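You operate a simulated robot arm through the tools that you are given. There is no shell and no other tool. Be economical: measure what you need, move in short steps, check, and stop when the job is done.

You run a simulated two-armed robot. Do the job below in one go: nothing can be reset, and whatever is moved stays where it is left.

JOB
Open the gas and purge the tube at the flow the card names.
Fine: main and welder valves stay open; the gas display ends on CLEAN.
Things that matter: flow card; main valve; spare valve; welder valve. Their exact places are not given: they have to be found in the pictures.

Only the result counts: the job must be done as asked and must still hold three seconds after the hand-in. Knocking over, shifting, dropping, spilling or breaking anything else fails it.

ROBOT AND FRAMES
Two 7-joint arms with two-finger parallel grippers on one trunk, on a base that drives. Base frame: it is fixed to the floor where the robot stands at the start and does not move with it; the origin is under the middle of the robot, x ahead of it, y to its left, z up. Readings come in m, degrees, newtons and seconds.
The left shoulder is at the start at [0.05, 0.177, 1.179], the right one opposite. With the tool pointing down near the work surface each hand reaches from about 0.22 to 0.7 m from the robot's upright axis, wherever it stands, measured 20 degrees to its own side. Places, roughly: main valve [0.5, 0.2, 1.2]; spare valve [0.5, 0.2, 1]; welder valve [0.8, 0.2, 1]. Payload 3.43 kg a hand.
The TCP of each hand is the grasp point between the finger pads, 0.034 m short of the fingertips. In the tool frame z runs along the fingers and y along their closing line. Largest opening 0.128 m; finger width 0.024, thickness 0.012; the body of the gripper, 0.048 by 0.13 m, starts 0.096 m behind the TCP.
Orientation is told as [roll, pitch, yaw] about the base's x, y, z axes, in that order, counted from this pose: with the fingers straight down and closing along the base's y, the tool's x points along the base's -x, its y along +y and its z along -z.

CONTROLS
- The arms move only by the tool nudge_tool. It takes "left_plan", "right_plan" or both (then of equal length, played together; a hand with none holds still); each is a list that holds one entry, the list of rows, each a list of 7 numbers: the shift along the tool's x, y, z in m, then the turn, a rotation vector about the tool's x, y, z in degrees, then the gripper command, from -1 (shut) to 1 (fully open), values between in proportion. In form: [[[x, y, z, ax, ay, az, fingers], ...]]. A call has 1 to 8 rows; each row shifts and turns the commanded pose from where the row before left it, along the tool's axes as they then stand. A row lasts 0.2 s, in which the tool goes at most 0.05 m and 8.6 degrees; a call with a longer step from one row to the next is refused whole, and so is a gripper value outside its range. A pose out of reach is approached as far as the arm can. The call stops where the force on the tool passes 40 N (or 10 N more than at its start, if that is more) or the arm is blocked; 0.2 s more then pass. Each finger travels about 0.108 m/s and halts on what it meets, pressing with about 39 N; the grip force reading is that of the motor and also rises with nothing between the fingers. The clock runs only during rows and for 0.2 s after the last one: add rows that do not move to give the fingers time. It gives the time, the measured TCP pose, the force on the tool (base axes), the opening and the grip force at its end, in the units of the frame above (readings bear some noise), with the torque about the TCP (base axes, N m) and any sound that the robot's microphone picked up.
- Cameras (640 x 400 px; columns grow to the right, rows downward): "scene" is now at [0.1621, 0.0194, 1.384]; the picture's right is [0.23, -0.97, 0.00], its down [-0.12, -0.03, -0.99] and it looks along [0.97, 0.23, -0.13] (base axes); focal length 214 px, centre (320, 200). "left" rides on the left gripper at [0.076, 0.011, -0.16] in its tool frame; the picture's right is [-0.15, 0.99, 0.00], its down [-0.88, -0.13, -0.46] and it looks along [-0.45, -0.07, 0.89] (tool axes); focal length 234 px, centre (320, 200). "right" rides on the right gripper at [0.076, -0.011, -0.16] in its tool frame; the picture's right is [0.15, 0.99, 0.00], its down [-0.88, 0.13, -0.46] and it looks along [-0.45, 0.07, 0.89] (tool axes); focal length 234 px, centre (320, 200).
- camera(camera): a new picture of that camera. No time passes.
- raise_lower(by): slides the trunk up (or, below 0, down) by that many m; the arms and the scene camera ride with it, the base frame stays. It gives what a move gives, with no picture.
- base_move(legs): drives the robot by 1 to 6 legs, each [ahead, turn to the left] in m and degrees, along the robot's own axes; the way and the turn of a leg run together, so that a leg with both is an arc; at most 1.5 m and 180 degrees a leg. The arms and the cameras ride along, it lands a little off, and it stops where it bumps. It gives what a move gives.
- head_to(pan, tilt): turns the head with the scene camera to pan (to the left, within 80 degrees either way) and tilt (down, from -29 to 69), counted from straight ahead of the robot. It gives what a move gives.
- point_at(camera, pixels): for up to 12 pixels [column, row] of the newest picture of that camera ("zoom" is the newest enlarged one), the place [x, y, z] in the base frame of the surface seen there, good to about 0.003 m. No time passes.
- inspect(camera, box): a new picture of the part [left, top, right, bottom] of that camera's present view, enlarged. No time passes.
- job_done(): hands the job in; it is judged then, once.

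Go step by step. Measure first, check grasps and placings, and put right what went wrong. The budget is 80 turns and 70 pictures, counting those below and the enlarged ones. Unless the task says otherwise, let go and move clear before handing in, and close with one line.

The tools are called after "Call:" as a command line: name --argument value ..., lists and objects as JSON in quotes. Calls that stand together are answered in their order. nudge_tool: Moves the arms, as the interface text tells. Its arguments: {"type":"object","properties":{"left_plan":{"type":"array","items":{"type":"array","items":{"type":"array","items":{"type":"number"}}}},"right_plan":{"type":"array","items":{"type":"array","items":{"type":"array","items":{"type":"number"}}}}},"required":[]} The other tools are called the same way: raise_lower (by) slides the trunk up or down; base_move (legs) drives the base; head_to (pan, tilt) turns the head that bears the scene camera; camera (camera) takes a picture; point_at (camera, pixels) gives the place of the surface under pixels of a picture; inspect (camera, box) takes an enlarged picture of a part of a camera's view; job_done () hands the job in.

At the start:

```text
clock: 0.0
left_position: [0.4967, 0.3531, 0.9998]
left_tcp_rot: [0.0, 0.0, 0.1]
left_force: [0.2, -0.8, -1.4]
left_torque: [-0.02, 0.03, 0.03]
left_opening: 0.1279
left_grasp_force: 0.0
right_position: [0.2994, -0.0627, 1.348]
right_tcp_rot: [0.1, 0.0, -0.1]
right_force: [1.2, -0.3, 0.0]
right_torque: [-0.01, -0.04, 0.04]
right_opening: 0.1282
right_grasp_force: 0.0
trunk travel left (down, up): [-0.35, 0.051]
robot x, y, heading: [-0.001, 0.005, 0.2]
head pan, tilt: [13.3, 7.3]
```

scene: 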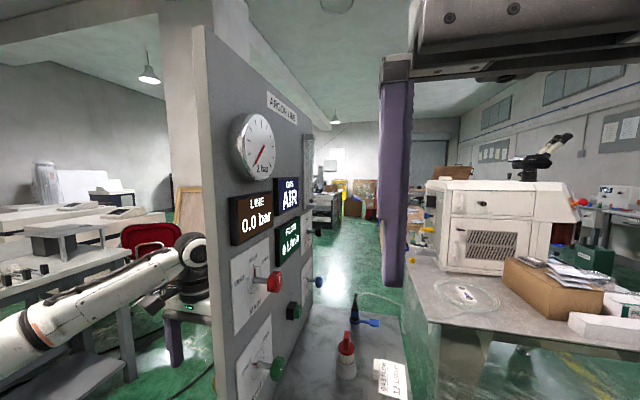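
right: 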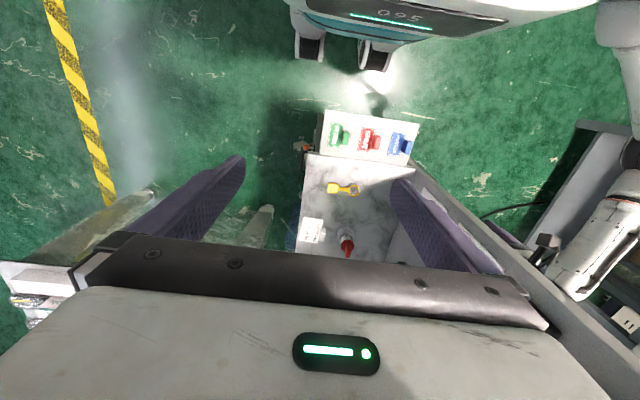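
left: 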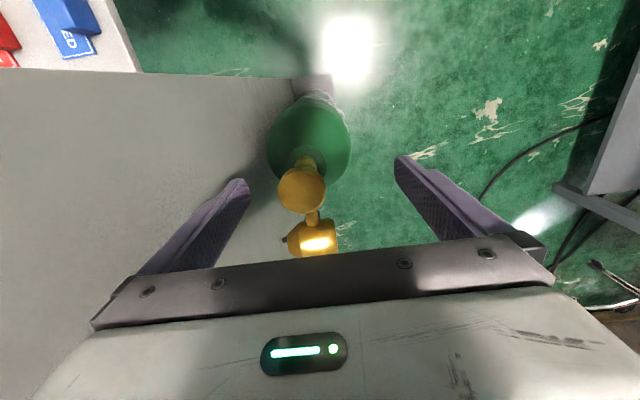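

The scene shows a gas panel with a gauge, displays, a red, blue and green valve, and a card near (392,380). I'll enlarge the panel and the card.

Call:
inspect --camera "scene" --box '[200, 80, 340, 240]'

Call:
inspect --camera "scene" --box '[210, 230, 350, 400]'

Call:
head_to --pan 13 --tilt 35

Call:
camera --camera "scene"

```text
2.50 times, centred on (270, 160) of scene
```

zoom: 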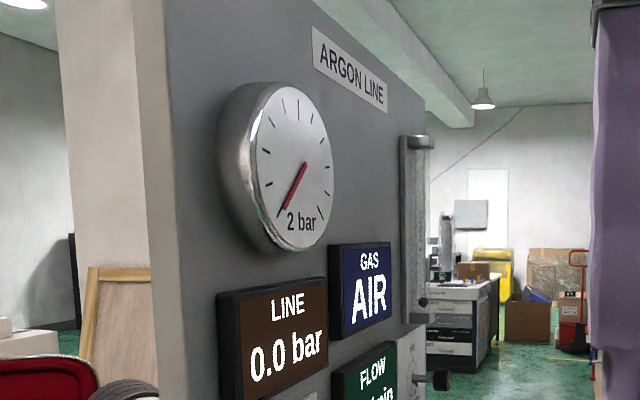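

```text
2.35 times, centred on (280, 315) of scene
```

zoom: 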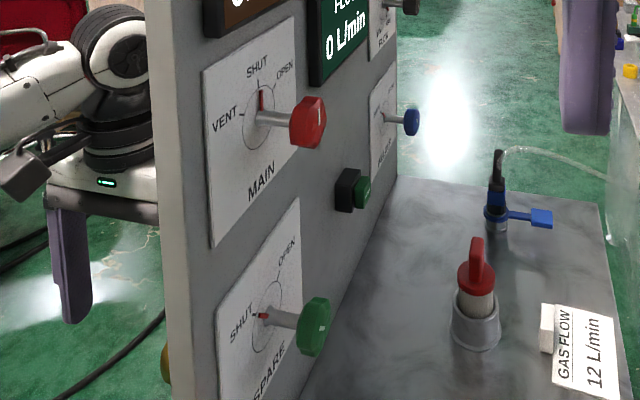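

```text
clock: 0.9
left_position: [0.4974, 0.3534, 0.9995]
left_tcp_rot: [-0.1, 0.0, 0.1]
left_force: [0.1, 0.6, 0.4]
left_torque: [0.02, -0.03, -0.02]
left_opening: 0.128
left_grasp_force: 0.0
right_position: [0.2973, -0.0633, 1.3472]
right_tcp_rot: [0.1, 0.1, 0.0]
right_force: [0.1, -0.6, 0.2]
right_torque: [-0.02, -0.03, -0.01]
right_opening: 0.1282
right_grasp_force: 0.0
trunk travel left (down, up): [-0.35, 0.051]
robot x, y, heading: [0.0015, 0.0005, 0.1]
head pan, tilt: [13.0, 35.0]
```

```text
64 pictures are left
```

scene: 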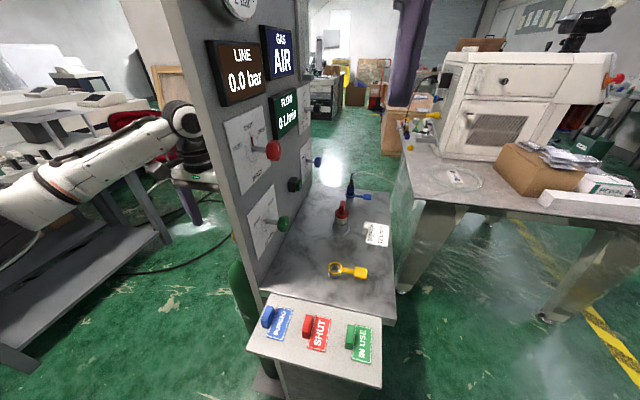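

The card reads 12 L/min. Next I'll enlarge the rest of the panel and the tags and measure positions.

Call:
inspect --camera "scene" --box '[260, 80, 340, 210]'

Call:
point_at --camera "scene" --pixels '[[272, 150], [283, 224], [295, 185], [317, 162], [362, 196], [341, 210], [376, 234], [358, 271], [335, 268], [240, 150], [262, 235], [318, 333]]'

Call:
inspect --camera "scene" --box '[240, 240, 400, 390]'

```text
3.08 times, centred on (300, 145) of scene
```

zoom: 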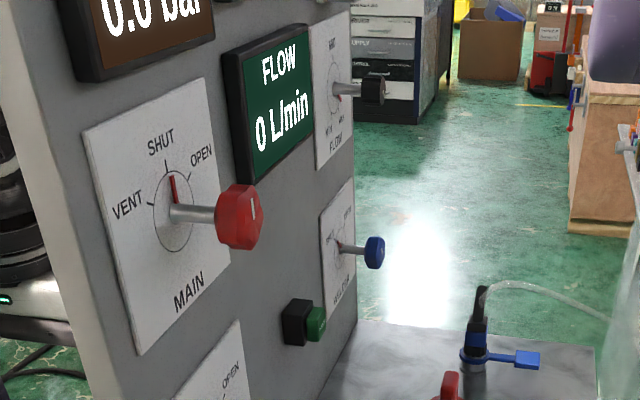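

```text
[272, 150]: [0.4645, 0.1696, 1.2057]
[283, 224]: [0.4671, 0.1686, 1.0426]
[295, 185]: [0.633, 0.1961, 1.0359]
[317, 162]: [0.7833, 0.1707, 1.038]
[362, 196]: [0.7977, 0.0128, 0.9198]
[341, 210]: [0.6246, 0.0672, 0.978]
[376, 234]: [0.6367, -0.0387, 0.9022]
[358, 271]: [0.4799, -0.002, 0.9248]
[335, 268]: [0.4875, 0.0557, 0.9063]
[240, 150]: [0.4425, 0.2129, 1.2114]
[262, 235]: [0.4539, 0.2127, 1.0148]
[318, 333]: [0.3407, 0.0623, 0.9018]
```

```text
2.67 times, centred on (320, 315) of scene
```

zoom: 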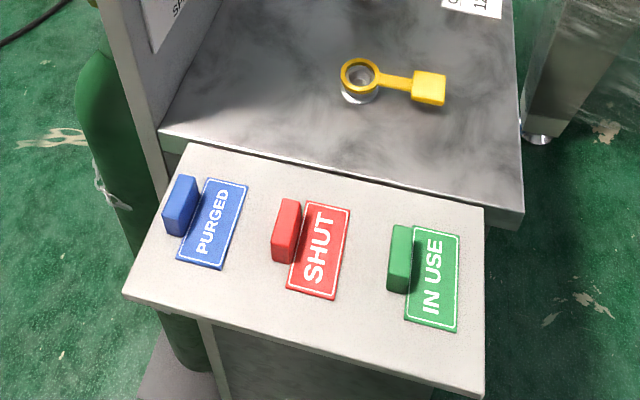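

The panel faces -y, so the right arm works it with its fingers along +y. I'll turn the right hand (roll +90) and use its camera on the panel.

Call:
nudge_tool --right_plan '[[[0, -0.01, 0, -8.2, 0, 0, 1], [0, -0.01, 0, -8.2, 0, 0, 1], [0, -0.01, 0, -8.2, 0, 0, 1], [0, -0.01, 0, -8.2, 0, 0, 1], [0, 0, 0, -8.2, 0, 0, 1], [0, 0, 0, -8.2, 0, 0, 1], [0, 0, 0, -8.2, 0, 0, 1], [0, 0, 0, -8.2, 0, 0, 1]]]'

Call:
nudge_tool --right_plan '[[[0, 0, 0, -8.2, 0, 0, 1], [0, 0, 0, -8.2, 0, 0, 1], [0, 0, 0, -8, 0, 0, 1], [-0.02, -0.02, 0, 0, 0, 0, 1], [-0.03, -0.03, 0, 0, 0, 0, 1], [-0.03, -0.03, 0, 0, 0, 0, 1], [-0.03, -0.03, 0, 0, 0, 0, 1], [0, 0, 0, 0, 0, 0, 1]]]'

Call:
camera --camera "right"

Call:
camera --camera "scene"

```text
clock: 2.7
left_position: [0.4978, 0.3516, 0.9999]
left_tcp_rot: [0.0, -0.1, 0.1]
left_force: [-0.5, 0.3, 0.5]
left_torque: [0.04, 0.02, 0.0]
left_opening: 0.128
left_grasp_force: 0.0
right_position: [0.2982, -0.1041, 1.3409]
right_tcp_rot: [65.7, 0.2, -0.1]
right_force: [0.1, 0.0, 0.1]
right_torque: [-0.01, -0.01, 0.01]
right_opening: 0.1279
right_grasp_force: 0.0
trunk travel left (down, up): [-0.35, 0.051]
robot x, y, heading: [-0.0044, -0.0009, 0.0]
head pan, tilt: [13.0, 35.0]
```

```text
clock: 4.5
left_position: [0.4979, 0.3534, 0.9999]
left_tcp_rot: [0.0, 0.0, 0.1]
left_force: [0.4, 0.6, -0.2]
left_torque: [0.02, 0.01, 0.02]
left_opening: 0.128
left_grasp_force: 0.0
right_position: [0.4082, -0.104, 1.2315]
right_tcp_rot: [90.0, 0.0, -0.1]
right_force: [-0.3, -0.1, -0.4]
right_torque: [0.0, 0.01, 0.0]
right_opening: 0.1282
right_grasp_force: 0.2
trunk travel left (down, up): [-0.35, 0.051]
robot x, y, heading: [-0.0022, -0.0003, -0.2]
head pan, tilt: [13.0, 35.0]
```

```text
61 pictures are left
```

right: 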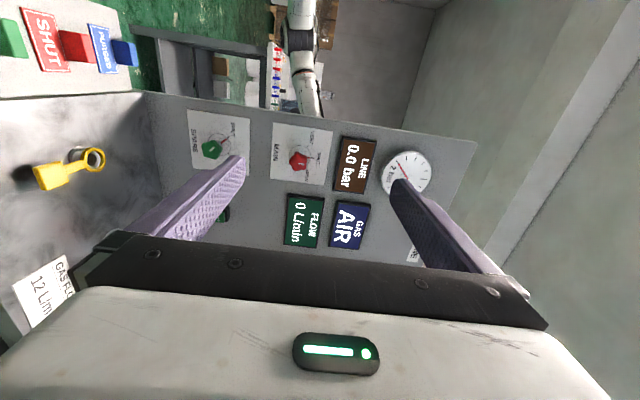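

```text
60 pictures are left
```

scene: 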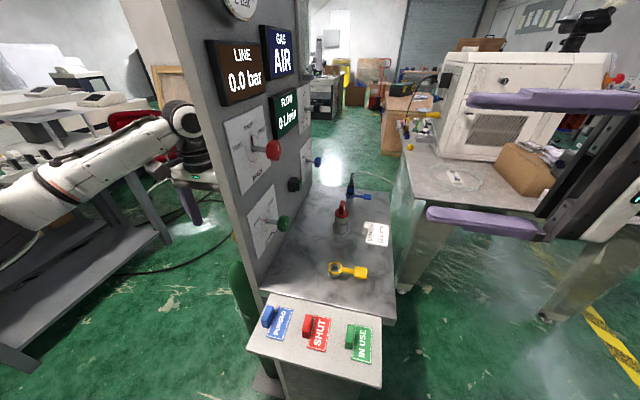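

I can read main and spare from here, but the gripper hides flow and welder. I'll shift +x to see those knobs.

Call:
inspect --camera "right" --box '[180, 100, 360, 210]'

Call:
nudge_tool --right_plan '[[[-0.045, 0, 0, 0, 0, 0, 1], [-0.045, 0, 0, 0, 0, 0, 1], [-0.045, 0, 0, 0, 0, 0, 1], [-0.045, 0, 0, 0, 0, 0, 1], [0, 0, 0, 0, 0, 0, 1]]]'

Call:
camera --camera "right"

```text
3.56 times, centred on (270, 155) of right
```

zoom: 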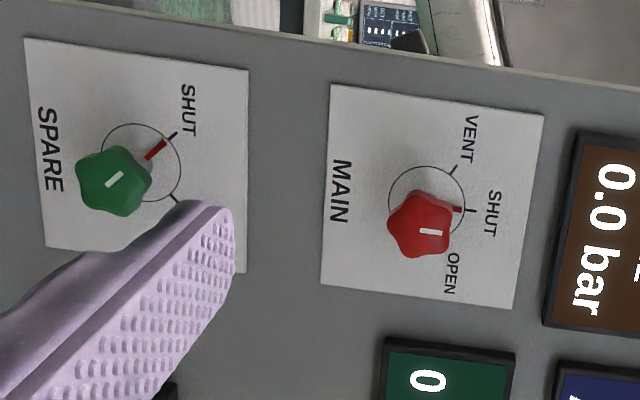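

```text
clock: 5.7
left_position: [0.4977, 0.3513, 0.9998]
left_tcp_rot: [0.0, 0.1, 0.0]
left_force: [1.0, 0.7, -0.5]
left_torque: [-0.01, 0.0, 0.01]
left_opening: 0.1282
left_grasp_force: 0.0
right_position: [0.5877, -0.1013, 1.2309]
right_tcp_rot: [90.0, 0.1, -0.1]
right_force: [0.1, -0.1, 0.4]
right_torque: [-0.02, 0.0, -0.03]
right_opening: 0.1281
right_grasp_force: 0.1
trunk travel left (down, up): [-0.35, 0.051]
robot x, y, heading: [-0.0008, 0.0005, 0.0]
head pan, tilt: [13.0, 35.0]
```

```text
58 pictures are left
```

right: 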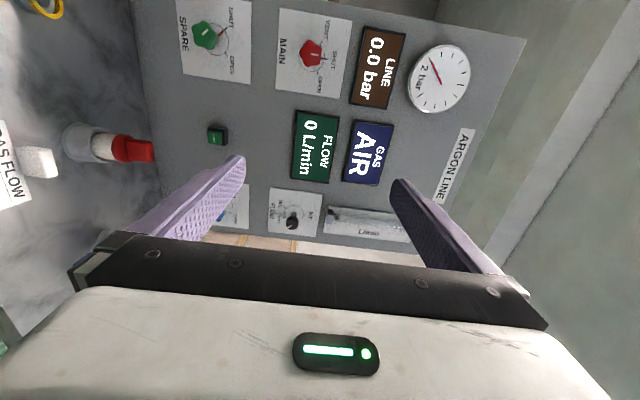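

Call:
inspect --camera "right" --box '[200, 170, 420, 250]'

Call:
nudge_tool --right_plan '[[[-0.04, -0.02, 0, 0, 0, 0, 1], [-0.04, -0.02, 0, 0, 0, 0, 1], [-0.03, -0.02, 0, 0, 0, 0, 1], [0, 0, 0, 0, 0, 0, 1]]]'

Call:
camera --camera "right"

```text
2.91 times, centred on (310, 210) of right
```

zoom: 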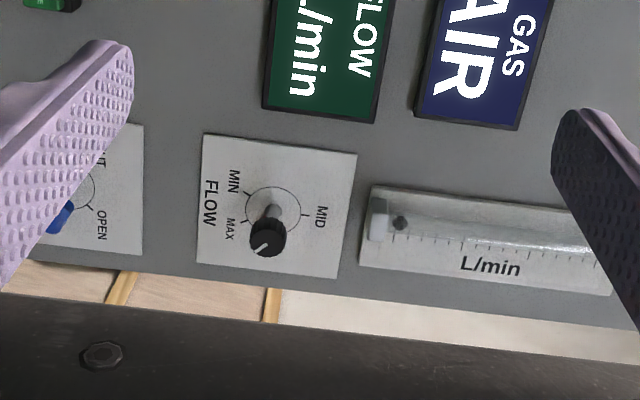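

```text
clock: 6.7
left_position: [0.4972, 0.3527, 0.9998]
left_tcp_rot: [0.1, 0.1, 0.2]
left_force: [-0.4, -0.4, 0.3]
left_torque: [0.02, 0.02, -0.03]
left_opening: 0.1282
left_grasp_force: 0.0
right_position: [0.6509, -0.1052, 1.1866]
right_tcp_rot: [89.9, 0.0, -0.1]
right_force: [-0.2, 0.1, 0.7]
right_torque: [-0.01, -0.03, -0.02]
right_opening: 0.1279
right_grasp_force: 0.0
right hand out of reach, approached as far as the arm can: row 2, 3
trunk travel left (down, up): [-0.35, 0.051]
robot x, y, heading: [0.0037, 0.0, 0.1]
head pan, tilt: [13.0, 35.0]
```

```text
56 pictures are left
```

right: 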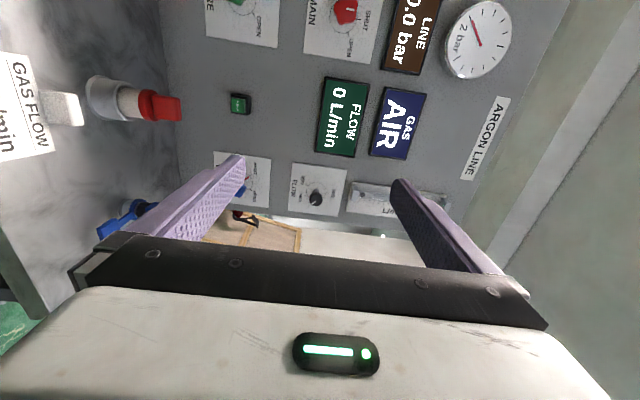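

At x=0.65 the arm is at its limit and flow/welder sit near x≈0.78, so the base has to move. I'll look at the free floor.

Call:
point_at --camera "right" --pixels '[[239, 103], [316, 199], [246, 185], [300, 190], [260, 175], [347, 10], [365, 10]]'

Call:
head_to --pan 0 --tilt 65

Call:
camera --camera "scene"

Call:
head_to --pan -50 --tilt 40

Call:
camera --camera "scene"

```text
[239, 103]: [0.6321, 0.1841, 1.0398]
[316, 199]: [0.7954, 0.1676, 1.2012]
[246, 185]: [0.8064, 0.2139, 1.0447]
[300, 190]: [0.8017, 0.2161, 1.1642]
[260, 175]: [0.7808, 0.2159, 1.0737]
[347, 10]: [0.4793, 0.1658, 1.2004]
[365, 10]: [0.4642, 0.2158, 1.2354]
```

```text
clock: 7.7
left_position: [0.4977, 0.3517, 1.0]
left_tcp_rot: [-0.1, 0.0, 0.1]
left_force: [0.2, 0.5, 0.6]
left_torque: [-0.03, 0.01, 0.0]
left_opening: 0.128
left_grasp_force: 0.0
right_position: [0.6518, -0.1052, 1.1848]
right_tcp_rot: [90.1, 0.0, 0.0]
right_force: [-0.2, -0.2, 0.1]
right_torque: [0.0, -0.01, 0.03]
right_opening: 0.1282
right_grasp_force: 0.0
trunk travel left (down, up): [-0.35, 0.051]
robot x, y, heading: [-0.0033, 0.0013, -0.2]
head pan, tilt: [0.0, 65.0]
```

```text
55 pictures are left
```

scene: 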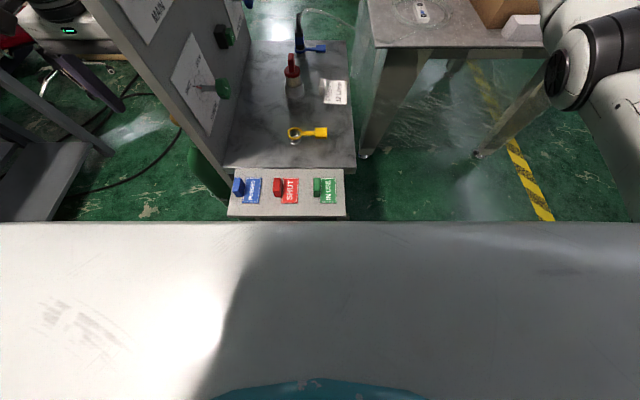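

```text
clock: 8.8
left_position: [0.4979, 0.3521, 0.9997]
left_tcp_rot: [0.0, 0.1, 0.0]
left_force: [0.0, -0.3, 0.8]
left_torque: [-0.01, 0.02, -0.04]
left_opening: 0.128
left_grasp_force: 0.2
right_position: [0.6516, -0.1053, 1.1859]
right_tcp_rot: [90.0, 0.0, 0.0]
right_force: [0.7, 0.2, 0.9]
right_torque: [0.0, 0.02, 0.01]
right_opening: 0.1277
right_grasp_force: 0.0
trunk travel left (down, up): [-0.35, 0.051]
robot x, y, heading: [0.0006, 0.0013, 0.1]
head pan, tilt: [-50.0, 40.0]
```

```text
54 pictures are left
```

scene: 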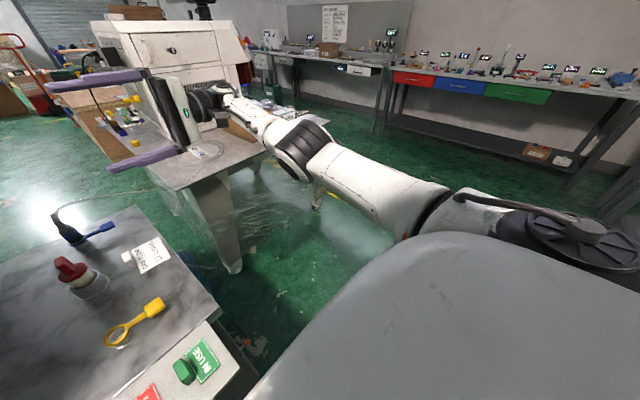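

Call:
point_at --camera "scene" --pixels '[[178, 187], [255, 152], [235, 268], [316, 207], [217, 310], [135, 207], [210, 320], [250, 380], [222, 160], [110, 165]]'

Call:
head_to --pan -78 --tilt 35

Call:
camera --camera "scene"

```text
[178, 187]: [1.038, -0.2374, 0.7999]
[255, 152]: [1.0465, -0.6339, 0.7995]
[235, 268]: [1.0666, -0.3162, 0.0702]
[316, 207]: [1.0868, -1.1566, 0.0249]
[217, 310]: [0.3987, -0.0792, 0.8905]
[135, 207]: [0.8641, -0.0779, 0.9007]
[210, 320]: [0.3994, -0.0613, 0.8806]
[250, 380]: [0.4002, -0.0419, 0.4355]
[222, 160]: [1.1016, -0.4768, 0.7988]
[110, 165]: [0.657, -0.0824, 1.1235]
```

```text
clock: 9.8
left_position: [0.4982, 0.3531, 0.9994]
left_tcp_rot: [0.0, -0.1, 0.2]
left_force: [-0.3, 0.1, 0.5]
left_torque: [-0.05, 0.03, 0.02]
left_opening: 0.1281
left_grasp_force: 0.0
right_position: [0.6527, -0.1051, 1.1861]
right_tcp_rot: [90.2, 0.0, 0.0]
right_force: [-0.3, -0.4, 0.4]
right_torque: [0.0, -0.01, -0.06]
right_opening: 0.128
right_grasp_force: 0.0
trunk travel left (down, up): [-0.35, 0.051]
robot x, y, heading: [-0.0041, 0.0015, -0.3]
head pan, tilt: [-78.0, 35.0]
```

```text
53 pictures are left
```

scene: 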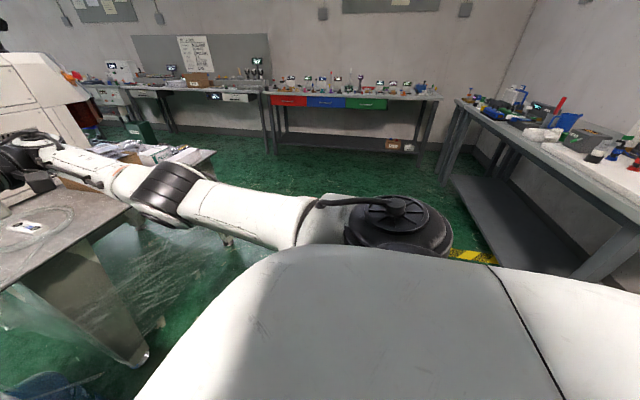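

The free floor runs x<1.03, y<-0.08. I plan to park facing the panel near (0.6,-0.48), heading 90°. First I retract both hands straight back, raising the left once it clears the panel.

Call:
nudge_tool --left_plan '[[[0.04, 0, 0, 0, 0, 0, 1], [0.04, 0, 0, 0, 0, 0, 1], [0.04, 0, 0, 0, 0, 0, 1], [0.04, 0, 0, 0, 0, 0, 1], [0.02, 0, 0, 0, 0, 0, 1], [0, 0, 0, 0, 0, 0, 1], [0, 0, 0, 0, 0, 0, 1]]]' --right_plan '[[[0.045, 0.0, 0, 0, 0, 0, 1], [0.045, 0, 0, 0, 0, 0, 1], [0.045, 0, 0, 0, 0, 0, 1], [0.045, 0, 0, 0, 0, 0, 1], [0.045, 0, 0, 0, 0, 0, 1], [0.045, 0, 0, 0, 0, 0, 1], [0, 0, 0, 0, 0, 0, 1]]]'

Call:
base_move --legs '[[-0.45, 0]]'

Call:
head_to --pan 0 --tilt 35

Call:
camera --camera "scene"

```text
clock: 11.4
left_position: [0.3174, 0.3527, 1.0011]
left_tcp_rot: [-0.1, 0.0, 0.1]
left_force: [0.6, 1.1, -0.3]
left_torque: [0.03, -0.03, -0.02]
left_opening: 0.1277
left_grasp_force: 0.0
right_position: [0.3808, -0.1035, 1.1857]
right_tcp_rot: [90.0, 0.1, -0.1]
right_force: [-0.8, 0.1, -0.1]
right_torque: [0.0, 0.01, -0.01]
right_opening: 0.1277
right_grasp_force: 0.1
trunk travel left (down, up): [-0.35, 0.051]
robot x, y, heading: [-0.0023, 0.0014, -0.0]
head pan, tilt: [-78.0, 35.0]
```

```text
clock: 14.2
left_position: [-0.1177, 0.3537, 1.0001]
left_tcp_rot: [0.1, 0.1, 0.1]
left_force: [0.8, 0.2, -0.2]
left_torque: [-0.01, 0.0, -0.01]
left_opening: 0.1279
left_grasp_force: 0.1
right_position: [-0.0541, -0.1026, 1.1847]
right_tcp_rot: [90.0, 0.0, 0.0]
right_force: [-0.4, -0.1, 0.1]
right_torque: [0.01, 0.02, 0.01]
right_opening: 0.128
right_grasp_force: 0.0
trunk travel left (down, up): [-0.35, 0.051]
robot x, y, heading: [-0.4349, 0.0003, 0.0]
head pan, tilt: [-78.0, 35.0]
stopped in leg 1: the robot was blocked; the commanded pose is now the measured one
```

```text
clock: 15.7
left_position: [-0.1175, 0.3549, 1.0006]
left_tcp_rot: [0.0, -0.1, 0.2]
left_force: [0.1, 0.2, 0.4]
left_torque: [0.0, -0.01, 0.02]
left_opening: 0.1279
left_grasp_force: 0.0
right_position: [-0.0543, -0.1017, 1.1859]
right_tcp_rot: [90.1, -0.1, -0.1]
right_force: [0.6, -0.2, -0.3]
right_torque: [-0.02, -0.02, -0.05]
right_opening: 0.1278
right_grasp_force: 0.1
trunk travel left (down, up): [-0.35, 0.051]
robot x, y, heading: [-0.4318, 0.0017, -0.0]
head pan, tilt: [0.0, 35.0]
```

```text
52 pictures are left
```

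scene: 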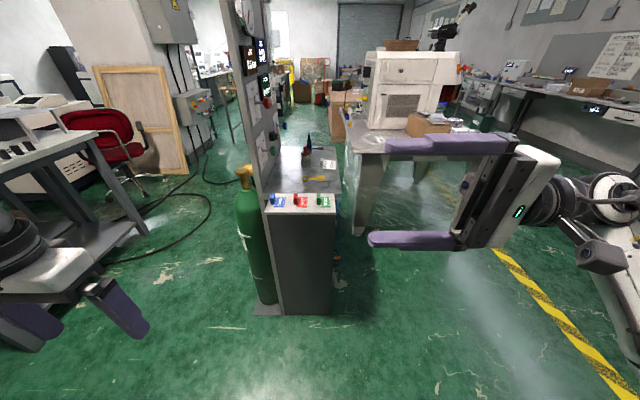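

The robot bumped something behind it after 0.435 m, and the way ahead is clear. I'll move 0.1 m forward, raise the left hand and turn the right fingers to robot-forward.

Call:
base_move --legs '[[0.08, 0]]'

Call:
nudge_tool --left_plan '[[[0, 0, -0.03, 0, 0, 0, 1], [0, 0, -0.03, 0, 0, 0, 1], [0, 0, -0.03, 0, 0, 0, 1], [0, 0, -0.03, 0, 0, 0, 1], [0, 0, -0.03, 0, 0, 0, 1], [0, 0, 0, 0, 0, 0, 1], [0, 0, 0, 0, 0, 0, 1], [0, 0, 0, 0, 0, 0, 1]]]' --right_plan '[[[0, 0, -0.04, 0, 0, 0, 1], [0, 0, -0.04, 0, 0, 0, 1], [0, 0, -0.04, 0, 0, 0, 1], [0, 0, 0, 0, -8.2, 0, 1], [0, 0, 0, 0, -8.2, 0, 1], [0, 0, 0, 0, -8.2, 0, 1], [0, 0, 0, 0, -8.2, 0, 1], [0, 0, 0, 0, -8.2, 0, 1]]]'

Call:
nudge_tool --right_plan '[[[0, 0, 0, 0, -8.2, 0, 1], [0, 0, 0, 0, -8.2, 0, 1], [0, 0, 0, 0, -8.2, 0, 1], [0, 0, 0, 0, -8.2, 0, 1], [0, 0, 0, 0, -8.2, 0, 1], [0, 0, 0, 0, -8, 0, 1], [0, 0, 0, 0, 0, 0, 1]]]'

```text
clock: 16.8
left_position: [-0.0358, 0.3551, 1.0008]
left_tcp_rot: [0.0, 0.2, 0.2]
left_force: [-0.4, 1.1, 0.5]
left_torque: [-0.02, 0.05, -0.02]
left_opening: 0.1279
left_grasp_force: 0.0
right_position: [0.0275, -0.1023, 1.1856]
right_tcp_rot: [90.1, 0.1, -0.1]
right_force: [-0.1, -0.7, -0.1]
right_torque: [0.0, 0.01, 0.0]
right_opening: 0.1279
right_grasp_force: 0.1
trunk travel left (down, up): [-0.35, 0.051]
robot x, y, heading: [-0.3546, 0.0013, -0.1]
head pan, tilt: [0.0, 35.0]
```

```text
clock: 18.6
left_position: [-0.0367, 0.3515, 1.1509]
left_tcp_rot: [0.0, 0.0, 0.0]
left_force: [-0.3, 0.1, 1.2]
left_torque: [-0.02, 0.04, 0.01]
left_opening: 0.1283
left_grasp_force: 0.0
right_position: [0.0264, -0.2236, 1.1857]
right_tcp_rot: [90.1, 0.0, -41.2]
right_force: [0.1, 0.0, 0.1]
right_torque: [-0.01, -0.02, 0.02]
right_opening: 0.128
right_grasp_force: 0.1
trunk travel left (down, up): [-0.35, 0.051]
robot x, y, heading: [-0.3503, -0.0003, -0.0]
head pan, tilt: [0.0, 35.0]
```

```text
clock: 20.2
left_position: [-0.0363, 0.3535, 1.1508]
left_tcp_rot: [0.0, 0.1, 0.0]
left_force: [0.6, 0.2, -0.2]
left_torque: [-0.02, 0.01, 0.01]
left_opening: 0.1279
left_grasp_force: 0.0
right_position: [0.1496, -0.308, 1.1926]
right_tcp_rot: [90.0, 0.2, -90.2]
right_force: [0.3, -0.4, -0.4]
right_torque: [-0.01, 0.02, 0.02]
right_opening: 0.1283
right_grasp_force: 0.1
right hand out of reach, approached as far as the arm can: row 1, 2, 3, 4, 5, 6
trunk travel left (down, up): [-0.35, 0.051]
robot x, y, heading: [-0.3535, 0.0046, 0.1]
head pan, tilt: [0.0, 35.0]
```

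The right hand now points forward. I'll turn right in place and drive into the free area.

Call:
base_move --legs '[[0, -52]]'

Call:
camera --camera "scene"

```text
clock: 22.9
left_position: [0.1168, -0.0367, 1.1505]
left_tcp_rot: [0.0, 0.0, -52.5]
left_force: [0.6, 0.5, 0.6]
left_torque: [0.0, 0.01, 0.0]
left_opening: 0.128
left_grasp_force: 0.0
right_position: [-0.2942, -0.5864, 1.1927]
right_tcp_rot: [90.0, 0.1, -142.6]
right_force: [-0.4, 0.2, -0.3]
right_torque: [-0.02, -0.01, -0.02]
right_opening: 0.1279
right_grasp_force: 0.0
trunk travel left (down, up): [-0.35, 0.051]
robot x, y, heading: [-0.356, -0.0034, -52.8]
head pan, tilt: [0.0, 35.0]
```

```text
51 pictures are left
```

scene: 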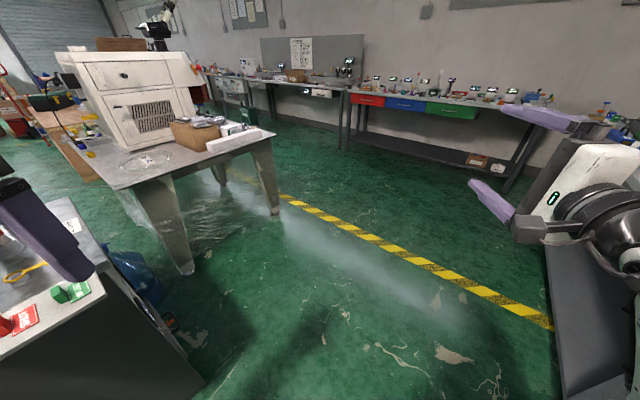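

Floor ahead is clear, but there's a blue item beside the bench (135,275) and another bench on the right. I'll measure both.

Call:
point_at --camera "scene" --pixels '[[135, 275], [155, 290], [120, 255], [552, 330], [548, 270], [205, 385], [60, 270], [185, 265], [440, 150]]'

Call:
inspect --camera "scene" --box '[80, 220, 220, 340]'

```text
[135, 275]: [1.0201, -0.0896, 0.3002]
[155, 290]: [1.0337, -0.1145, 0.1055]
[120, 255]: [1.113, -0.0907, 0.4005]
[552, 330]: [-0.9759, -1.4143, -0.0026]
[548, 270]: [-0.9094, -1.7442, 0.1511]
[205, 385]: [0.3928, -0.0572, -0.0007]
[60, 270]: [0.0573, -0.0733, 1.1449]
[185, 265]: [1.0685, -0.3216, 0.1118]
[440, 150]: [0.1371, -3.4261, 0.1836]
```

```text
3.33 times, centred on (150, 280) of scene
```

zoom: 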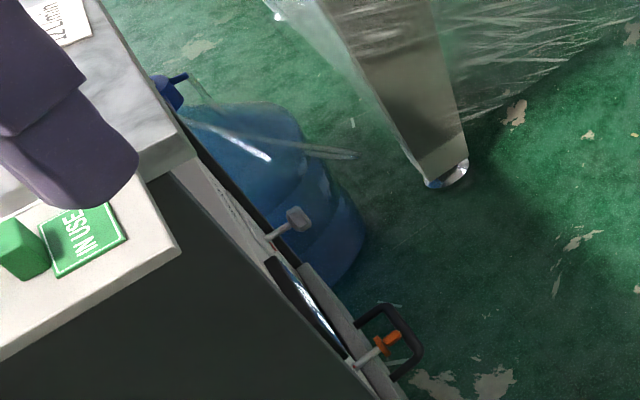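

Call:
base_move --legs '[[1.25, 0], [0, 110]]'

Call:
camera --camera "scene"

```text
clock: 33.8
left_position: [0.278, -0.5365, 1.1506]
left_tcp_rot: [0.0, 0.0, 55.7]
left_force: [-0.3, -0.3, -0.8]
left_torque: [-0.02, 0.02, 0.04]
left_opening: 0.128
left_grasp_force: 0.0
right_position: [0.9296, -0.7568, 1.1926]
right_tcp_rot: [90.1, 0.1, -34.3]
right_force: [1.3, 1.1, -1.0]
right_torque: [0.0, -0.02, 0.0]
right_opening: 0.1281
right_grasp_force: 0.1
trunk travel left (down, up): [-0.35, 0.051]
robot x, y, heading: [0.3873, -0.9996, 55.7]
head pan, tilt: [0.0, 35.0]
```

```text
49 pictures are left
```

scene: 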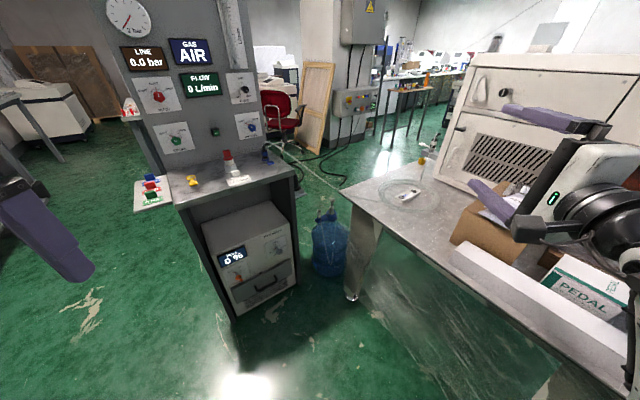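

Robot is at (0.387,-1.0), heading 55.7. An arc of 0.55 m turning +34° lands me near (0.55,-0.48) facing the panel.

Call:
base_move --legs '[[0.27, 17], [0.27, 17]]'

Call:
head_to --pan 0 --tilt 20

Call:
camera --camera "scene"

```text
clock: 37.2
left_position: [0.1972, -0.1713, 1.1518]
left_tcp_rot: [0.1, 0.0, 90.2]
left_force: [-0.2, 1.0, 0.2]
left_torque: [-0.02, 0.03, -0.01]
left_opening: 0.1276
left_grasp_force: 0.0
right_position: [0.8576, 0.0152, 1.1911]
right_tcp_rot: [89.9, 0.0, 0.0]
right_force: [-1.1, 0.2, 0.2]
right_torque: [-0.02, 0.0, 0.02]
right_opening: 0.1282
right_grasp_force: 0.0
trunk travel left (down, up): [-0.35, 0.051]
robot x, y, heading: [0.549, -0.4882, 90.1]
head pan, tilt: [0.0, 35.0]
```

```text
clock: 38.0
left_position: [0.1978, -0.1722, 1.1505]
left_tcp_rot: [-0.1, -0.1, 90.1]
left_force: [0.5, -0.1, -0.4]
left_torque: [0.01, 0.02, 0.01]
left_opening: 0.1283
left_grasp_force: 0.0
right_position: [0.8573, 0.0153, 1.1924]
right_tcp_rot: [90.0, 0.1, 0.0]
right_force: [0.1, 0.0, -0.2]
right_torque: [-0.01, -0.01, 0.0]
right_opening: 0.128
right_grasp_force: 0.2
trunk travel left (down, up): [-0.35, 0.051]
robot x, y, heading: [0.5478, -0.488, 89.9]
head pan, tilt: [0.0, 20.0]
```

```text
48 pictures are left
```

scene: 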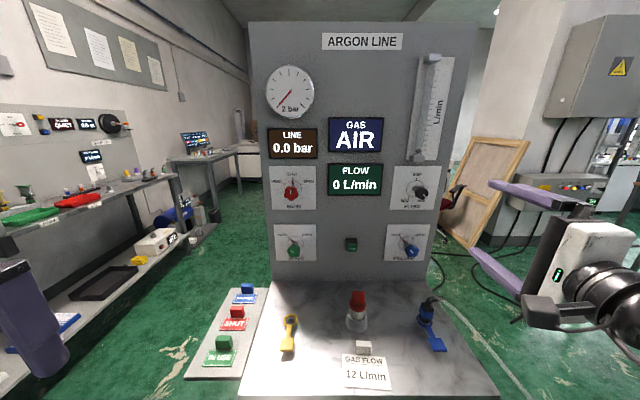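

Parked well: robot (0.548,-0.488), heading 90, whole panel visible. I'll enlarge the dials and measure knob faces.

Call:
inspect --camera "scene" --box '[380, 155, 450, 270]'

Call:
inspect --camera "scene" --box '[260, 155, 380, 270]'

Call:
point_at --camera "scene" --pixels '[[291, 193], [294, 250], [351, 243], [412, 252], [420, 192], [427, 311], [358, 302], [428, 306]]'

```text
3.48 times, centred on (415, 212) of scene
```

zoom: 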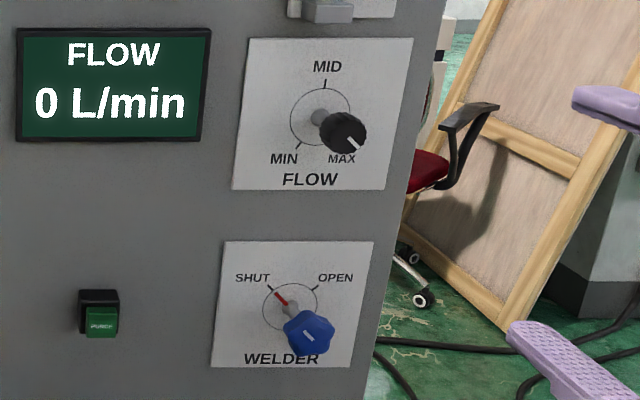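

```text
3.48 times, centred on (320, 212) of scene
```

zoom: 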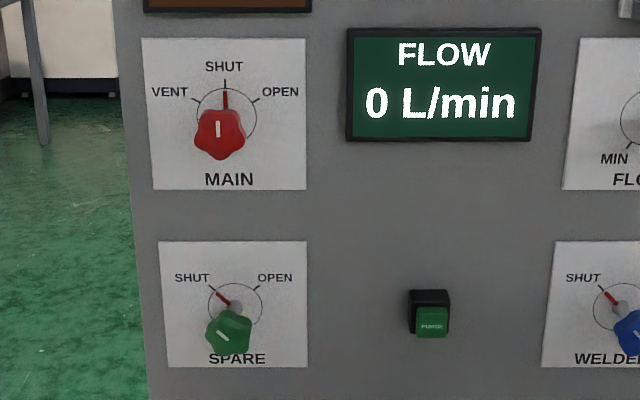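

```text
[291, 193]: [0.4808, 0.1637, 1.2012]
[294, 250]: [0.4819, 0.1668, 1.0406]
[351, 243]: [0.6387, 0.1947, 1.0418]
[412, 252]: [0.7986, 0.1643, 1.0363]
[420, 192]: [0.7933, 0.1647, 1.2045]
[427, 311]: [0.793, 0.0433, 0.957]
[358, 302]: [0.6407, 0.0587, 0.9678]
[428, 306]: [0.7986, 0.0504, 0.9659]
```

Knobs: main (0.48,1.202), flow (0.795,1.204), welder (0.798,1.037), PURGE button (0.639,1.042). I'll check how high the plugs on the bench reach and read the rotameter.

Call:
inspect --camera "scene" --box '[330, 270, 470, 370]'

Call:
point_at --camera "zoom" --pixels '[[128, 100], [462, 130], [440, 150], [425, 180], [470, 220], [455, 120], [470, 125]]'

Call:
inspect --camera "scene" --box '[395, 40, 465, 170]'

```text
4.00 times, centred on (400, 320) of scene
```

zoom: 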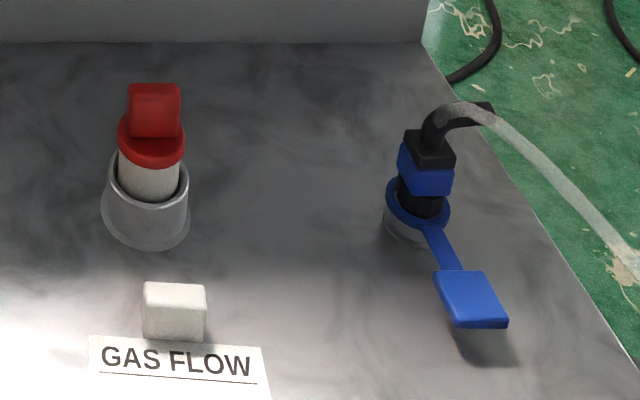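

```text
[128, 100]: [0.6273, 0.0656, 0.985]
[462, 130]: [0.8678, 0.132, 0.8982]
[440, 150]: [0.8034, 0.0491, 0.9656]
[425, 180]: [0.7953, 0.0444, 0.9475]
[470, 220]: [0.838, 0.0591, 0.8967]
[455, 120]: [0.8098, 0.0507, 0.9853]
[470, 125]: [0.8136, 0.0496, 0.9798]
```

```text
3.08 times, centred on (430, 105) of scene
```

zoom: 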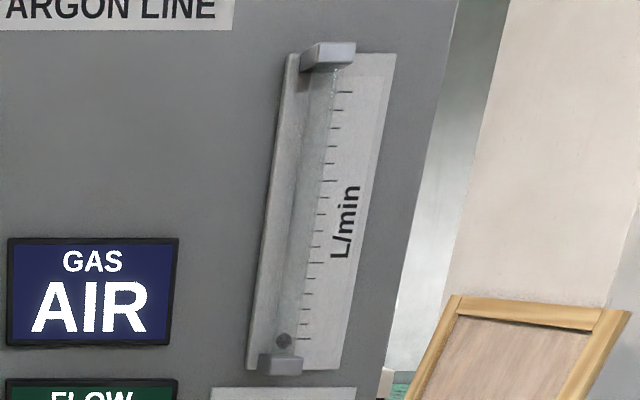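

The hose plug's top is z≈0.99, close under the welder knob, so I'll tilt the hand there. First the main valve: move the right hand in front of it at (0.48, 1.202).

Call:
nudge_tool --right_plan '[[[0.047, 0.0015, 0, 0, 0, 0, 0.25], [0.047, 0.0015, 0, 0, 0, 0, 0.25], [0.047, 0.0015, 0, 0, 0, 0, 0.25], [0.047, 0.0015, 0, 0, 0, 0, 0.25], [0.047, 0.0015, 0, 0, 0, 0, 0.25], [0.047, 0.0015, 0, 0, 0, 0, 0.25], [0.047, 0.0, 0, 0, 0, 0, 0.25], [0.048, 0, 0, 0, 0, 0, 0.25]]]'

Call:
camera --camera "right"

Call:
camera --camera "scene"

```text
clock: 39.8
left_position: [0.1989, -0.1718, 1.1517]
left_tcp_rot: [0.0, 0.0, 90.1]
left_force: [0.6, 0.2, -0.1]
left_torque: [0.01, -0.02, -0.02]
left_opening: 0.128
left_grasp_force: 0.1
right_position: [0.8417, 0.0159, 1.2104]
right_tcp_rot: [90.0, 0.1, 0.0]
right_force: [0.3, 0.5, 0.1]
right_torque: [0.0, 0.0, 0.04]
right_opening: 0.0798
right_grasp_force: 0.0
right hand out of reach, approached as far as the arm can: row 1, 2, 3, 4, 5, 6, 7, 8
trunk travel left (down, up): [-0.35, 0.051]
robot x, y, heading: [0.546, -0.4893, 90.0]
head pan, tilt: [0.0, 20.0]
```

```text
43 pictures are left
```

right: 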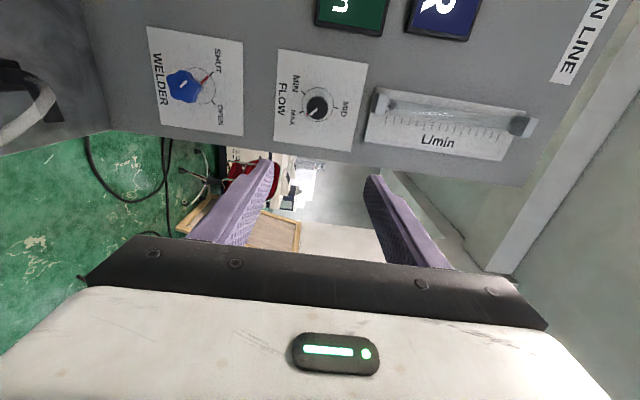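

```text
42 pictures are left
```

scene: 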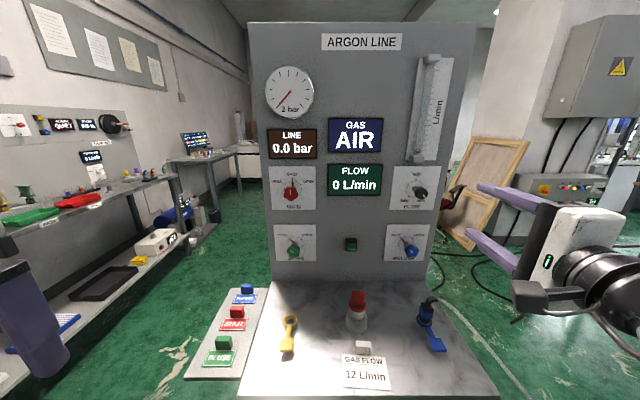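

The right arm stalls at x≈0.84 in this wrist posture, probably a joint limit. I'll roll the hand -90° about its own axis (the more natural posture) and see whether it reaches.

Call:
nudge_tool --right_plan '[[[0, 0, 0, 0, 0, -8.2, 0.25], [0, 0, 0, 0, 0, -8.2, 0.25], [0, 0, 0, 0, 0, -8.2, 0.25], [0, 0, 0, 0, 0, -8.2, 0.25], [0, 0, 0, 0, 0, -8.2, 0.25], [0, 0, 0, 0, 0, -8.2, 0.25]]]'

Call:
camera --camera "scene"

```text
clock: 41.2
left_position: [0.1974, -0.1718, 1.15]
left_tcp_rot: [-0.1, 0.0, 90.1]
left_force: [0.7, -0.3, 0.2]
left_torque: [0.0, -0.04, -0.03]
left_opening: 0.1282
left_grasp_force: 0.1
right_position: [0.8433, 0.0167, 1.208]
right_tcp_rot: [89.8, -49.3, 0.0]
right_force: [-0.9, -1.1, -0.3]
right_torque: [0.02, 0.01, -0.01]
right_opening: 0.0799
right_grasp_force: 0.0
trunk travel left (down, up): [-0.35, 0.051]
robot x, y, heading: [0.5511, -0.4909, 89.9]
head pan, tilt: [0.0, 20.0]
```

```text
41 pictures are left
```

scene: 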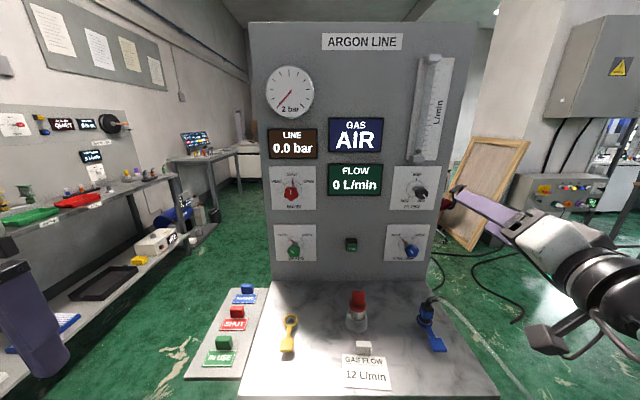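

The rotation was accepted. I'll finish the roll to -90 and try shifting left.

Call:
nudge_tool --right_plan '[[[0, 0, 0, 0, 0, -8.2, 0.25], [0, 0, 0, 0, 0, -8.2, 0.25], [0, 0, 0, 0, 0, -8.2, 0.25], [0, 0, 0, 0, 0, -8.2, 0.25], [0, 0, 0, 0, 0, -8, 0.25], [0, 0.04, 0, 0, 0, 0, 0.25], [0, 0.04, 0, 0, 0, 0, 0.25], [0, 0.04, 0, 0, 0, 0, 0.25]]]'

Call:
nudge_tool --right_plan '[[[0, 0.04, 0, 0, 0, 0, 0.25], [0, 0.04, 0, 0, 0, 0, 0.25], [0, 0.04, 0, 0, 0, 0, 0.25], [0, 0.04, 0, 0, 0, 0, 0.25], [0, 0.04, 0, 0, 0, 0, 0.25], [0, 0.04, 0, 0, 0, 0, 0.25]]]'

Call:
camera --camera "scene"

```text
clock: 43.0
left_position: [0.1966, -0.1715, 1.151]
left_tcp_rot: [0.0, 0.0, 90.1]
left_force: [0.2, -0.5, 0.0]
left_torque: [-0.01, 0.01, 0.02]
left_opening: 0.128
left_grasp_force: 0.0
right_position: [0.8425, 0.0171, 1.2108]
right_tcp_rot: [30.5, -89.9, 59.5]
right_force: [0.2, -0.2, 0.0]
right_torque: [-0.03, 0.0, -0.02]
right_opening: 0.0799
right_grasp_force: 0.0
right hand out of reach, approached as far as the arm can: row 6, 7, 8
trunk travel left (down, up): [-0.35, 0.051]
robot x, y, heading: [0.5521, -0.4878, 89.9]
head pan, tilt: [0.0, 20.0]
```

```text
clock: 44.4
left_position: [0.1971, -0.171, 1.1509]
left_tcp_rot: [0.0, 0.1, 90.0]
left_force: [-0.5, 0.5, -0.1]
left_torque: [-0.04, -0.01, 0.01]
left_opening: 0.128
left_grasp_force: 0.1
right_position: [0.827, 0.0174, 1.2262]
right_tcp_rot: [19.7, -89.8, 70.6]
right_force: [0.4, -0.1, -0.4]
right_torque: [0.0, 0.0, 0.03]
right_opening: 0.0802
right_grasp_force: 0.2
right hand out of reach, approached as far as the arm can: row 1, 2, 3, 4, 5, 6
trunk travel left (down, up): [-0.35, 0.051]
robot x, y, heading: [0.5471, -0.4882, 90.0]
head pan, tilt: [0.0, 20.0]
```

```text
40 pictures are left
```

scene: 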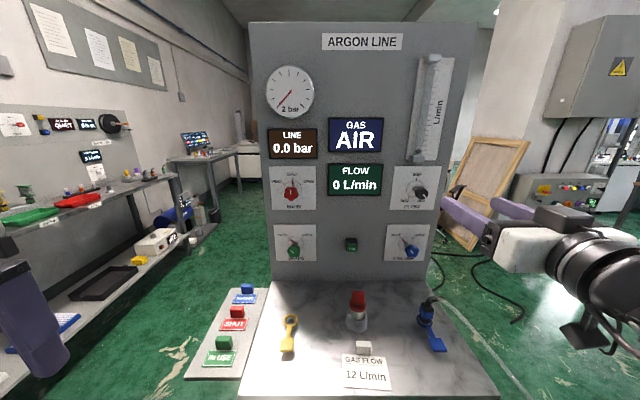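

The wrist sits too close to the shoulder, which folds the elbow to its limit. Moving toward the panel first (TCP y≈0.10, tips ≈0.135, short of the knobs) should free it, then shift left.

Call:
nudge_tool --right_plan '[[[0, 0, 0.04, 0, 0, 0, 0.25], [0, 0, 0.04, 0, 0, 0, 0.25], [0, 0.04, 0, 0, 0, 0, 0.25], [0, 0.04, 0, 0, 0, 0, 0.25], [0, 0.04, 0, 0, 0, 0, 0.25], [0, 0.04, 0, 0, 0, 0, 0.25], [0, 0.04, 0, 0, 0, 0, 0.25], [0, 0.04, 0, 0, 0, 0, 0.25]]]'

```text
clock: 46.2
left_position: [0.1972, -0.1719, 1.1514]
left_tcp_rot: [0.0, 0.0, 90.1]
left_force: [-0.6, -0.1, -0.9]
left_torque: [0.03, 0.02, 0.02]
left_opening: 0.128
left_grasp_force: 0.1
right_position: [0.8546, 0.0712, 1.204]
right_tcp_rot: [-171.0, -89.6, -98.5]
right_force: [0.9, -0.3, 0.1]
right_torque: [-0.02, 0.01, 0.01]
right_opening: 0.0803
right_grasp_force: 0.1
right hand out of reach, approached as far as the arm can: row 1, 2, 3, 4, 5, 6, 7, 8
trunk travel left (down, up): [-0.35, 0.051]
robot x, y, heading: [0.5522, -0.4907, 89.8]
head pan, tilt: [0.0, 20.0]
```

Motion is still limited along -x/-z, so a wrist joint is stuck because of how I turned the hand. I'll tip the fingers back to pointing down, shift left, then pitch forward again in the natural way.

Call:
nudge_tool --right_plan '[[[0, 0, -0.02, 0, 8.2, 0, 0.25], [0, 0, -0.02, 0, 8.2, 0, 0.25], [0, 0, 0, 0, 8.2, 0, 0.25], [0, 0, 0, 0, 8.2, 0, 0.25], [0, 0, 0, 0, 8.2, 0, 0.25], [0, 0, 0, 0, 8.2, 0, 0.25], [0, 0, 0, 0, 8.2, 0, 0.25], [0, 0, 0, 0, 8.2, 0, 0.25]]]'

Call:
nudge_tool --right_plan '[[[0, 0.04, 0, 0, 8.2, 0, 0.25], [0, 0.04, 0, 0, 8.2, 0, 0.25], [0, 0.04, 0, 0, 8, 0, 0.25], [0, 0.04, 0, 0, 0, 0, 0.25], [0, 0.04, 0, 0, 0, 0, 0.25]]]'

Call:
camera --camera "scene"

```text
clock: 48.0
left_position: [0.1966, -0.1724, 1.1505]
left_tcp_rot: [0.0, -0.1, 90.0]
left_force: [0.4, -0.1, 0.9]
left_torque: [-0.01, -0.03, 0.01]
left_opening: 0.128
left_grasp_force: 0.0
right_position: [0.8546, 0.0307, 1.2067]
right_tcp_rot: [0.0, -24.3, 90.0]
right_force: [-0.4, 1.3, -0.2]
right_torque: [0.01, -0.04, -0.01]
right_opening: 0.08
right_grasp_force: 0.0
trunk travel left (down, up): [-0.35, 0.051]
robot x, y, heading: [0.5481, -0.4874, 90.1]
head pan, tilt: [0.0, 20.0]
```

```text
clock: 49.2
left_position: [0.196, -0.1713, 1.1507]
left_tcp_rot: [-0.1, 0.0, 90.0]
left_force: [-0.4, 0.3, -1.2]
left_torque: [0.0, -0.05, 0.0]
left_opening: 0.1281
left_grasp_force: 0.1
right_position: [0.6543, 0.0299, 1.2082]
right_tcp_rot: [0.0, 0.0, 89.9]
right_force: [-0.3, 0.1, 0.0]
right_torque: [-0.02, 0.0, 0.01]
right_opening: 0.0799
right_grasp_force: 0.0
trunk travel left (down, up): [-0.35, 0.051]
robot x, y, heading: [0.5506, -0.4873, 90.1]
head pan, tilt: [0.0, 20.0]
```

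```text
39 pictures are left
```

scene: 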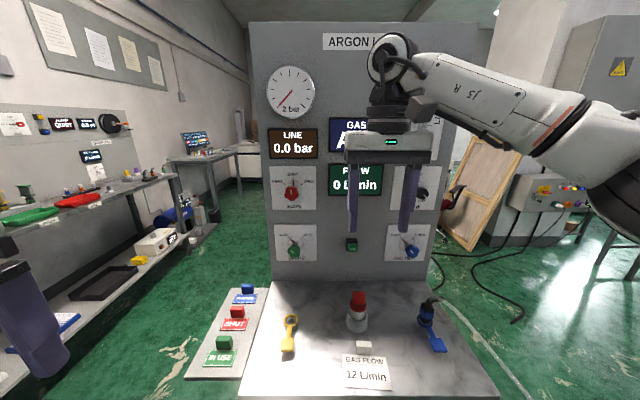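

That freed the arm. I'll shift left to x=0.48 and pitch the fingers forward by ~60°.

Call:
nudge_tool --right_plan '[[[0, 0.035, 0, 0, -8.2, 0, 0.25], [0, 0.035, 0, 0, -8.2, 0, 0.25], [0, 0.035, 0, 0, -8.2, 0, 0.25], [0, 0.035, 0, 0, -8.2, 0, 0.25], [0, 0.034, 0, 0, -8.2, 0, 0.25], [0, 0, 0, 0, -8.2, 0, 0.25], [0, 0, 0, 0, -8.2, 0, 0.25], [0, 0, 0, 0, -7.6, 0, 0.25]]]'

Call:
nudge_tool --right_plan '[[[0, 0, 0, 0, -8, 0, 0.25], [0, 0, 0, 0, -7, 0, 0.25], [0, 0, 0, 0, 0, 0, 0.25]]]'

Call:
camera --camera "right"

Call:
camera --camera "scene"

```text
clock: 51.0
left_position: [0.1974, -0.172, 1.1505]
left_tcp_rot: [0.0, 0.0, 90.2]
left_force: [-0.1, -1.5, -1.0]
left_torque: [0.01, 0.03, 0.01]
left_opening: 0.1279
left_grasp_force: 0.0
right_position: [0.4798, 0.0287, 1.2075]
right_tcp_rot: [0.4, -65.1, 89.7]
right_force: [0.4, -0.6, 0.1]
right_torque: [0.0, -0.02, 0.0]
right_opening: 0.08
right_grasp_force: 0.2
trunk travel left (down, up): [-0.35, 0.051]
robot x, y, heading: [0.5493, -0.4883, 90.0]
head pan, tilt: [0.0, 20.0]
```

```text
clock: 51.8
left_position: [0.1977, -0.1716, 1.1505]
left_tcp_rot: [0.1, 0.1, 90.1]
left_force: [-0.4, 0.3, 0.2]
left_torque: [0.0, 0.01, 0.01]
left_opening: 0.1277
left_grasp_force: 0.1
right_position: [0.481, 0.03, 1.2081]
right_tcp_rot: [0.7, -80.0, 89.4]
right_force: [-0.5, -0.2, 0.7]
right_torque: [-0.05, -0.02, 0.05]
right_opening: 0.08
right_grasp_force: 0.0
trunk travel left (down, up): [-0.35, 0.051]
robot x, y, heading: [0.5462, -0.4923, 90.0]
head pan, tilt: [0.0, 20.0]
```

```text
38 pictures are left
```

right: 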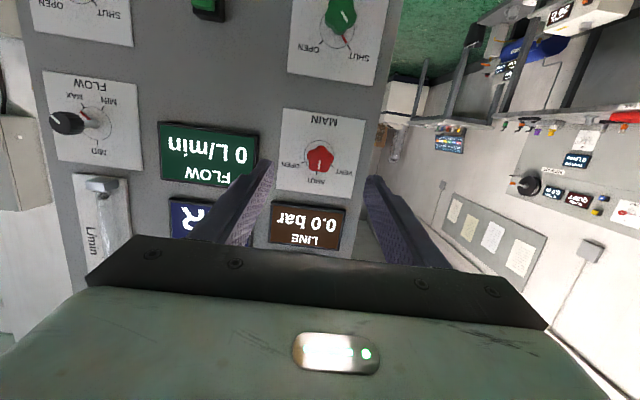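

```text
37 pictures are left
```

scene: 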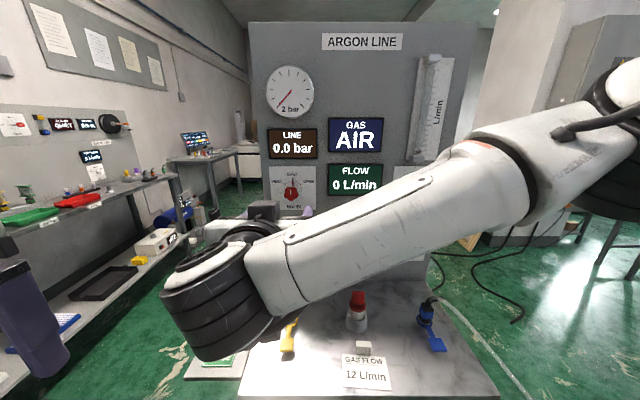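

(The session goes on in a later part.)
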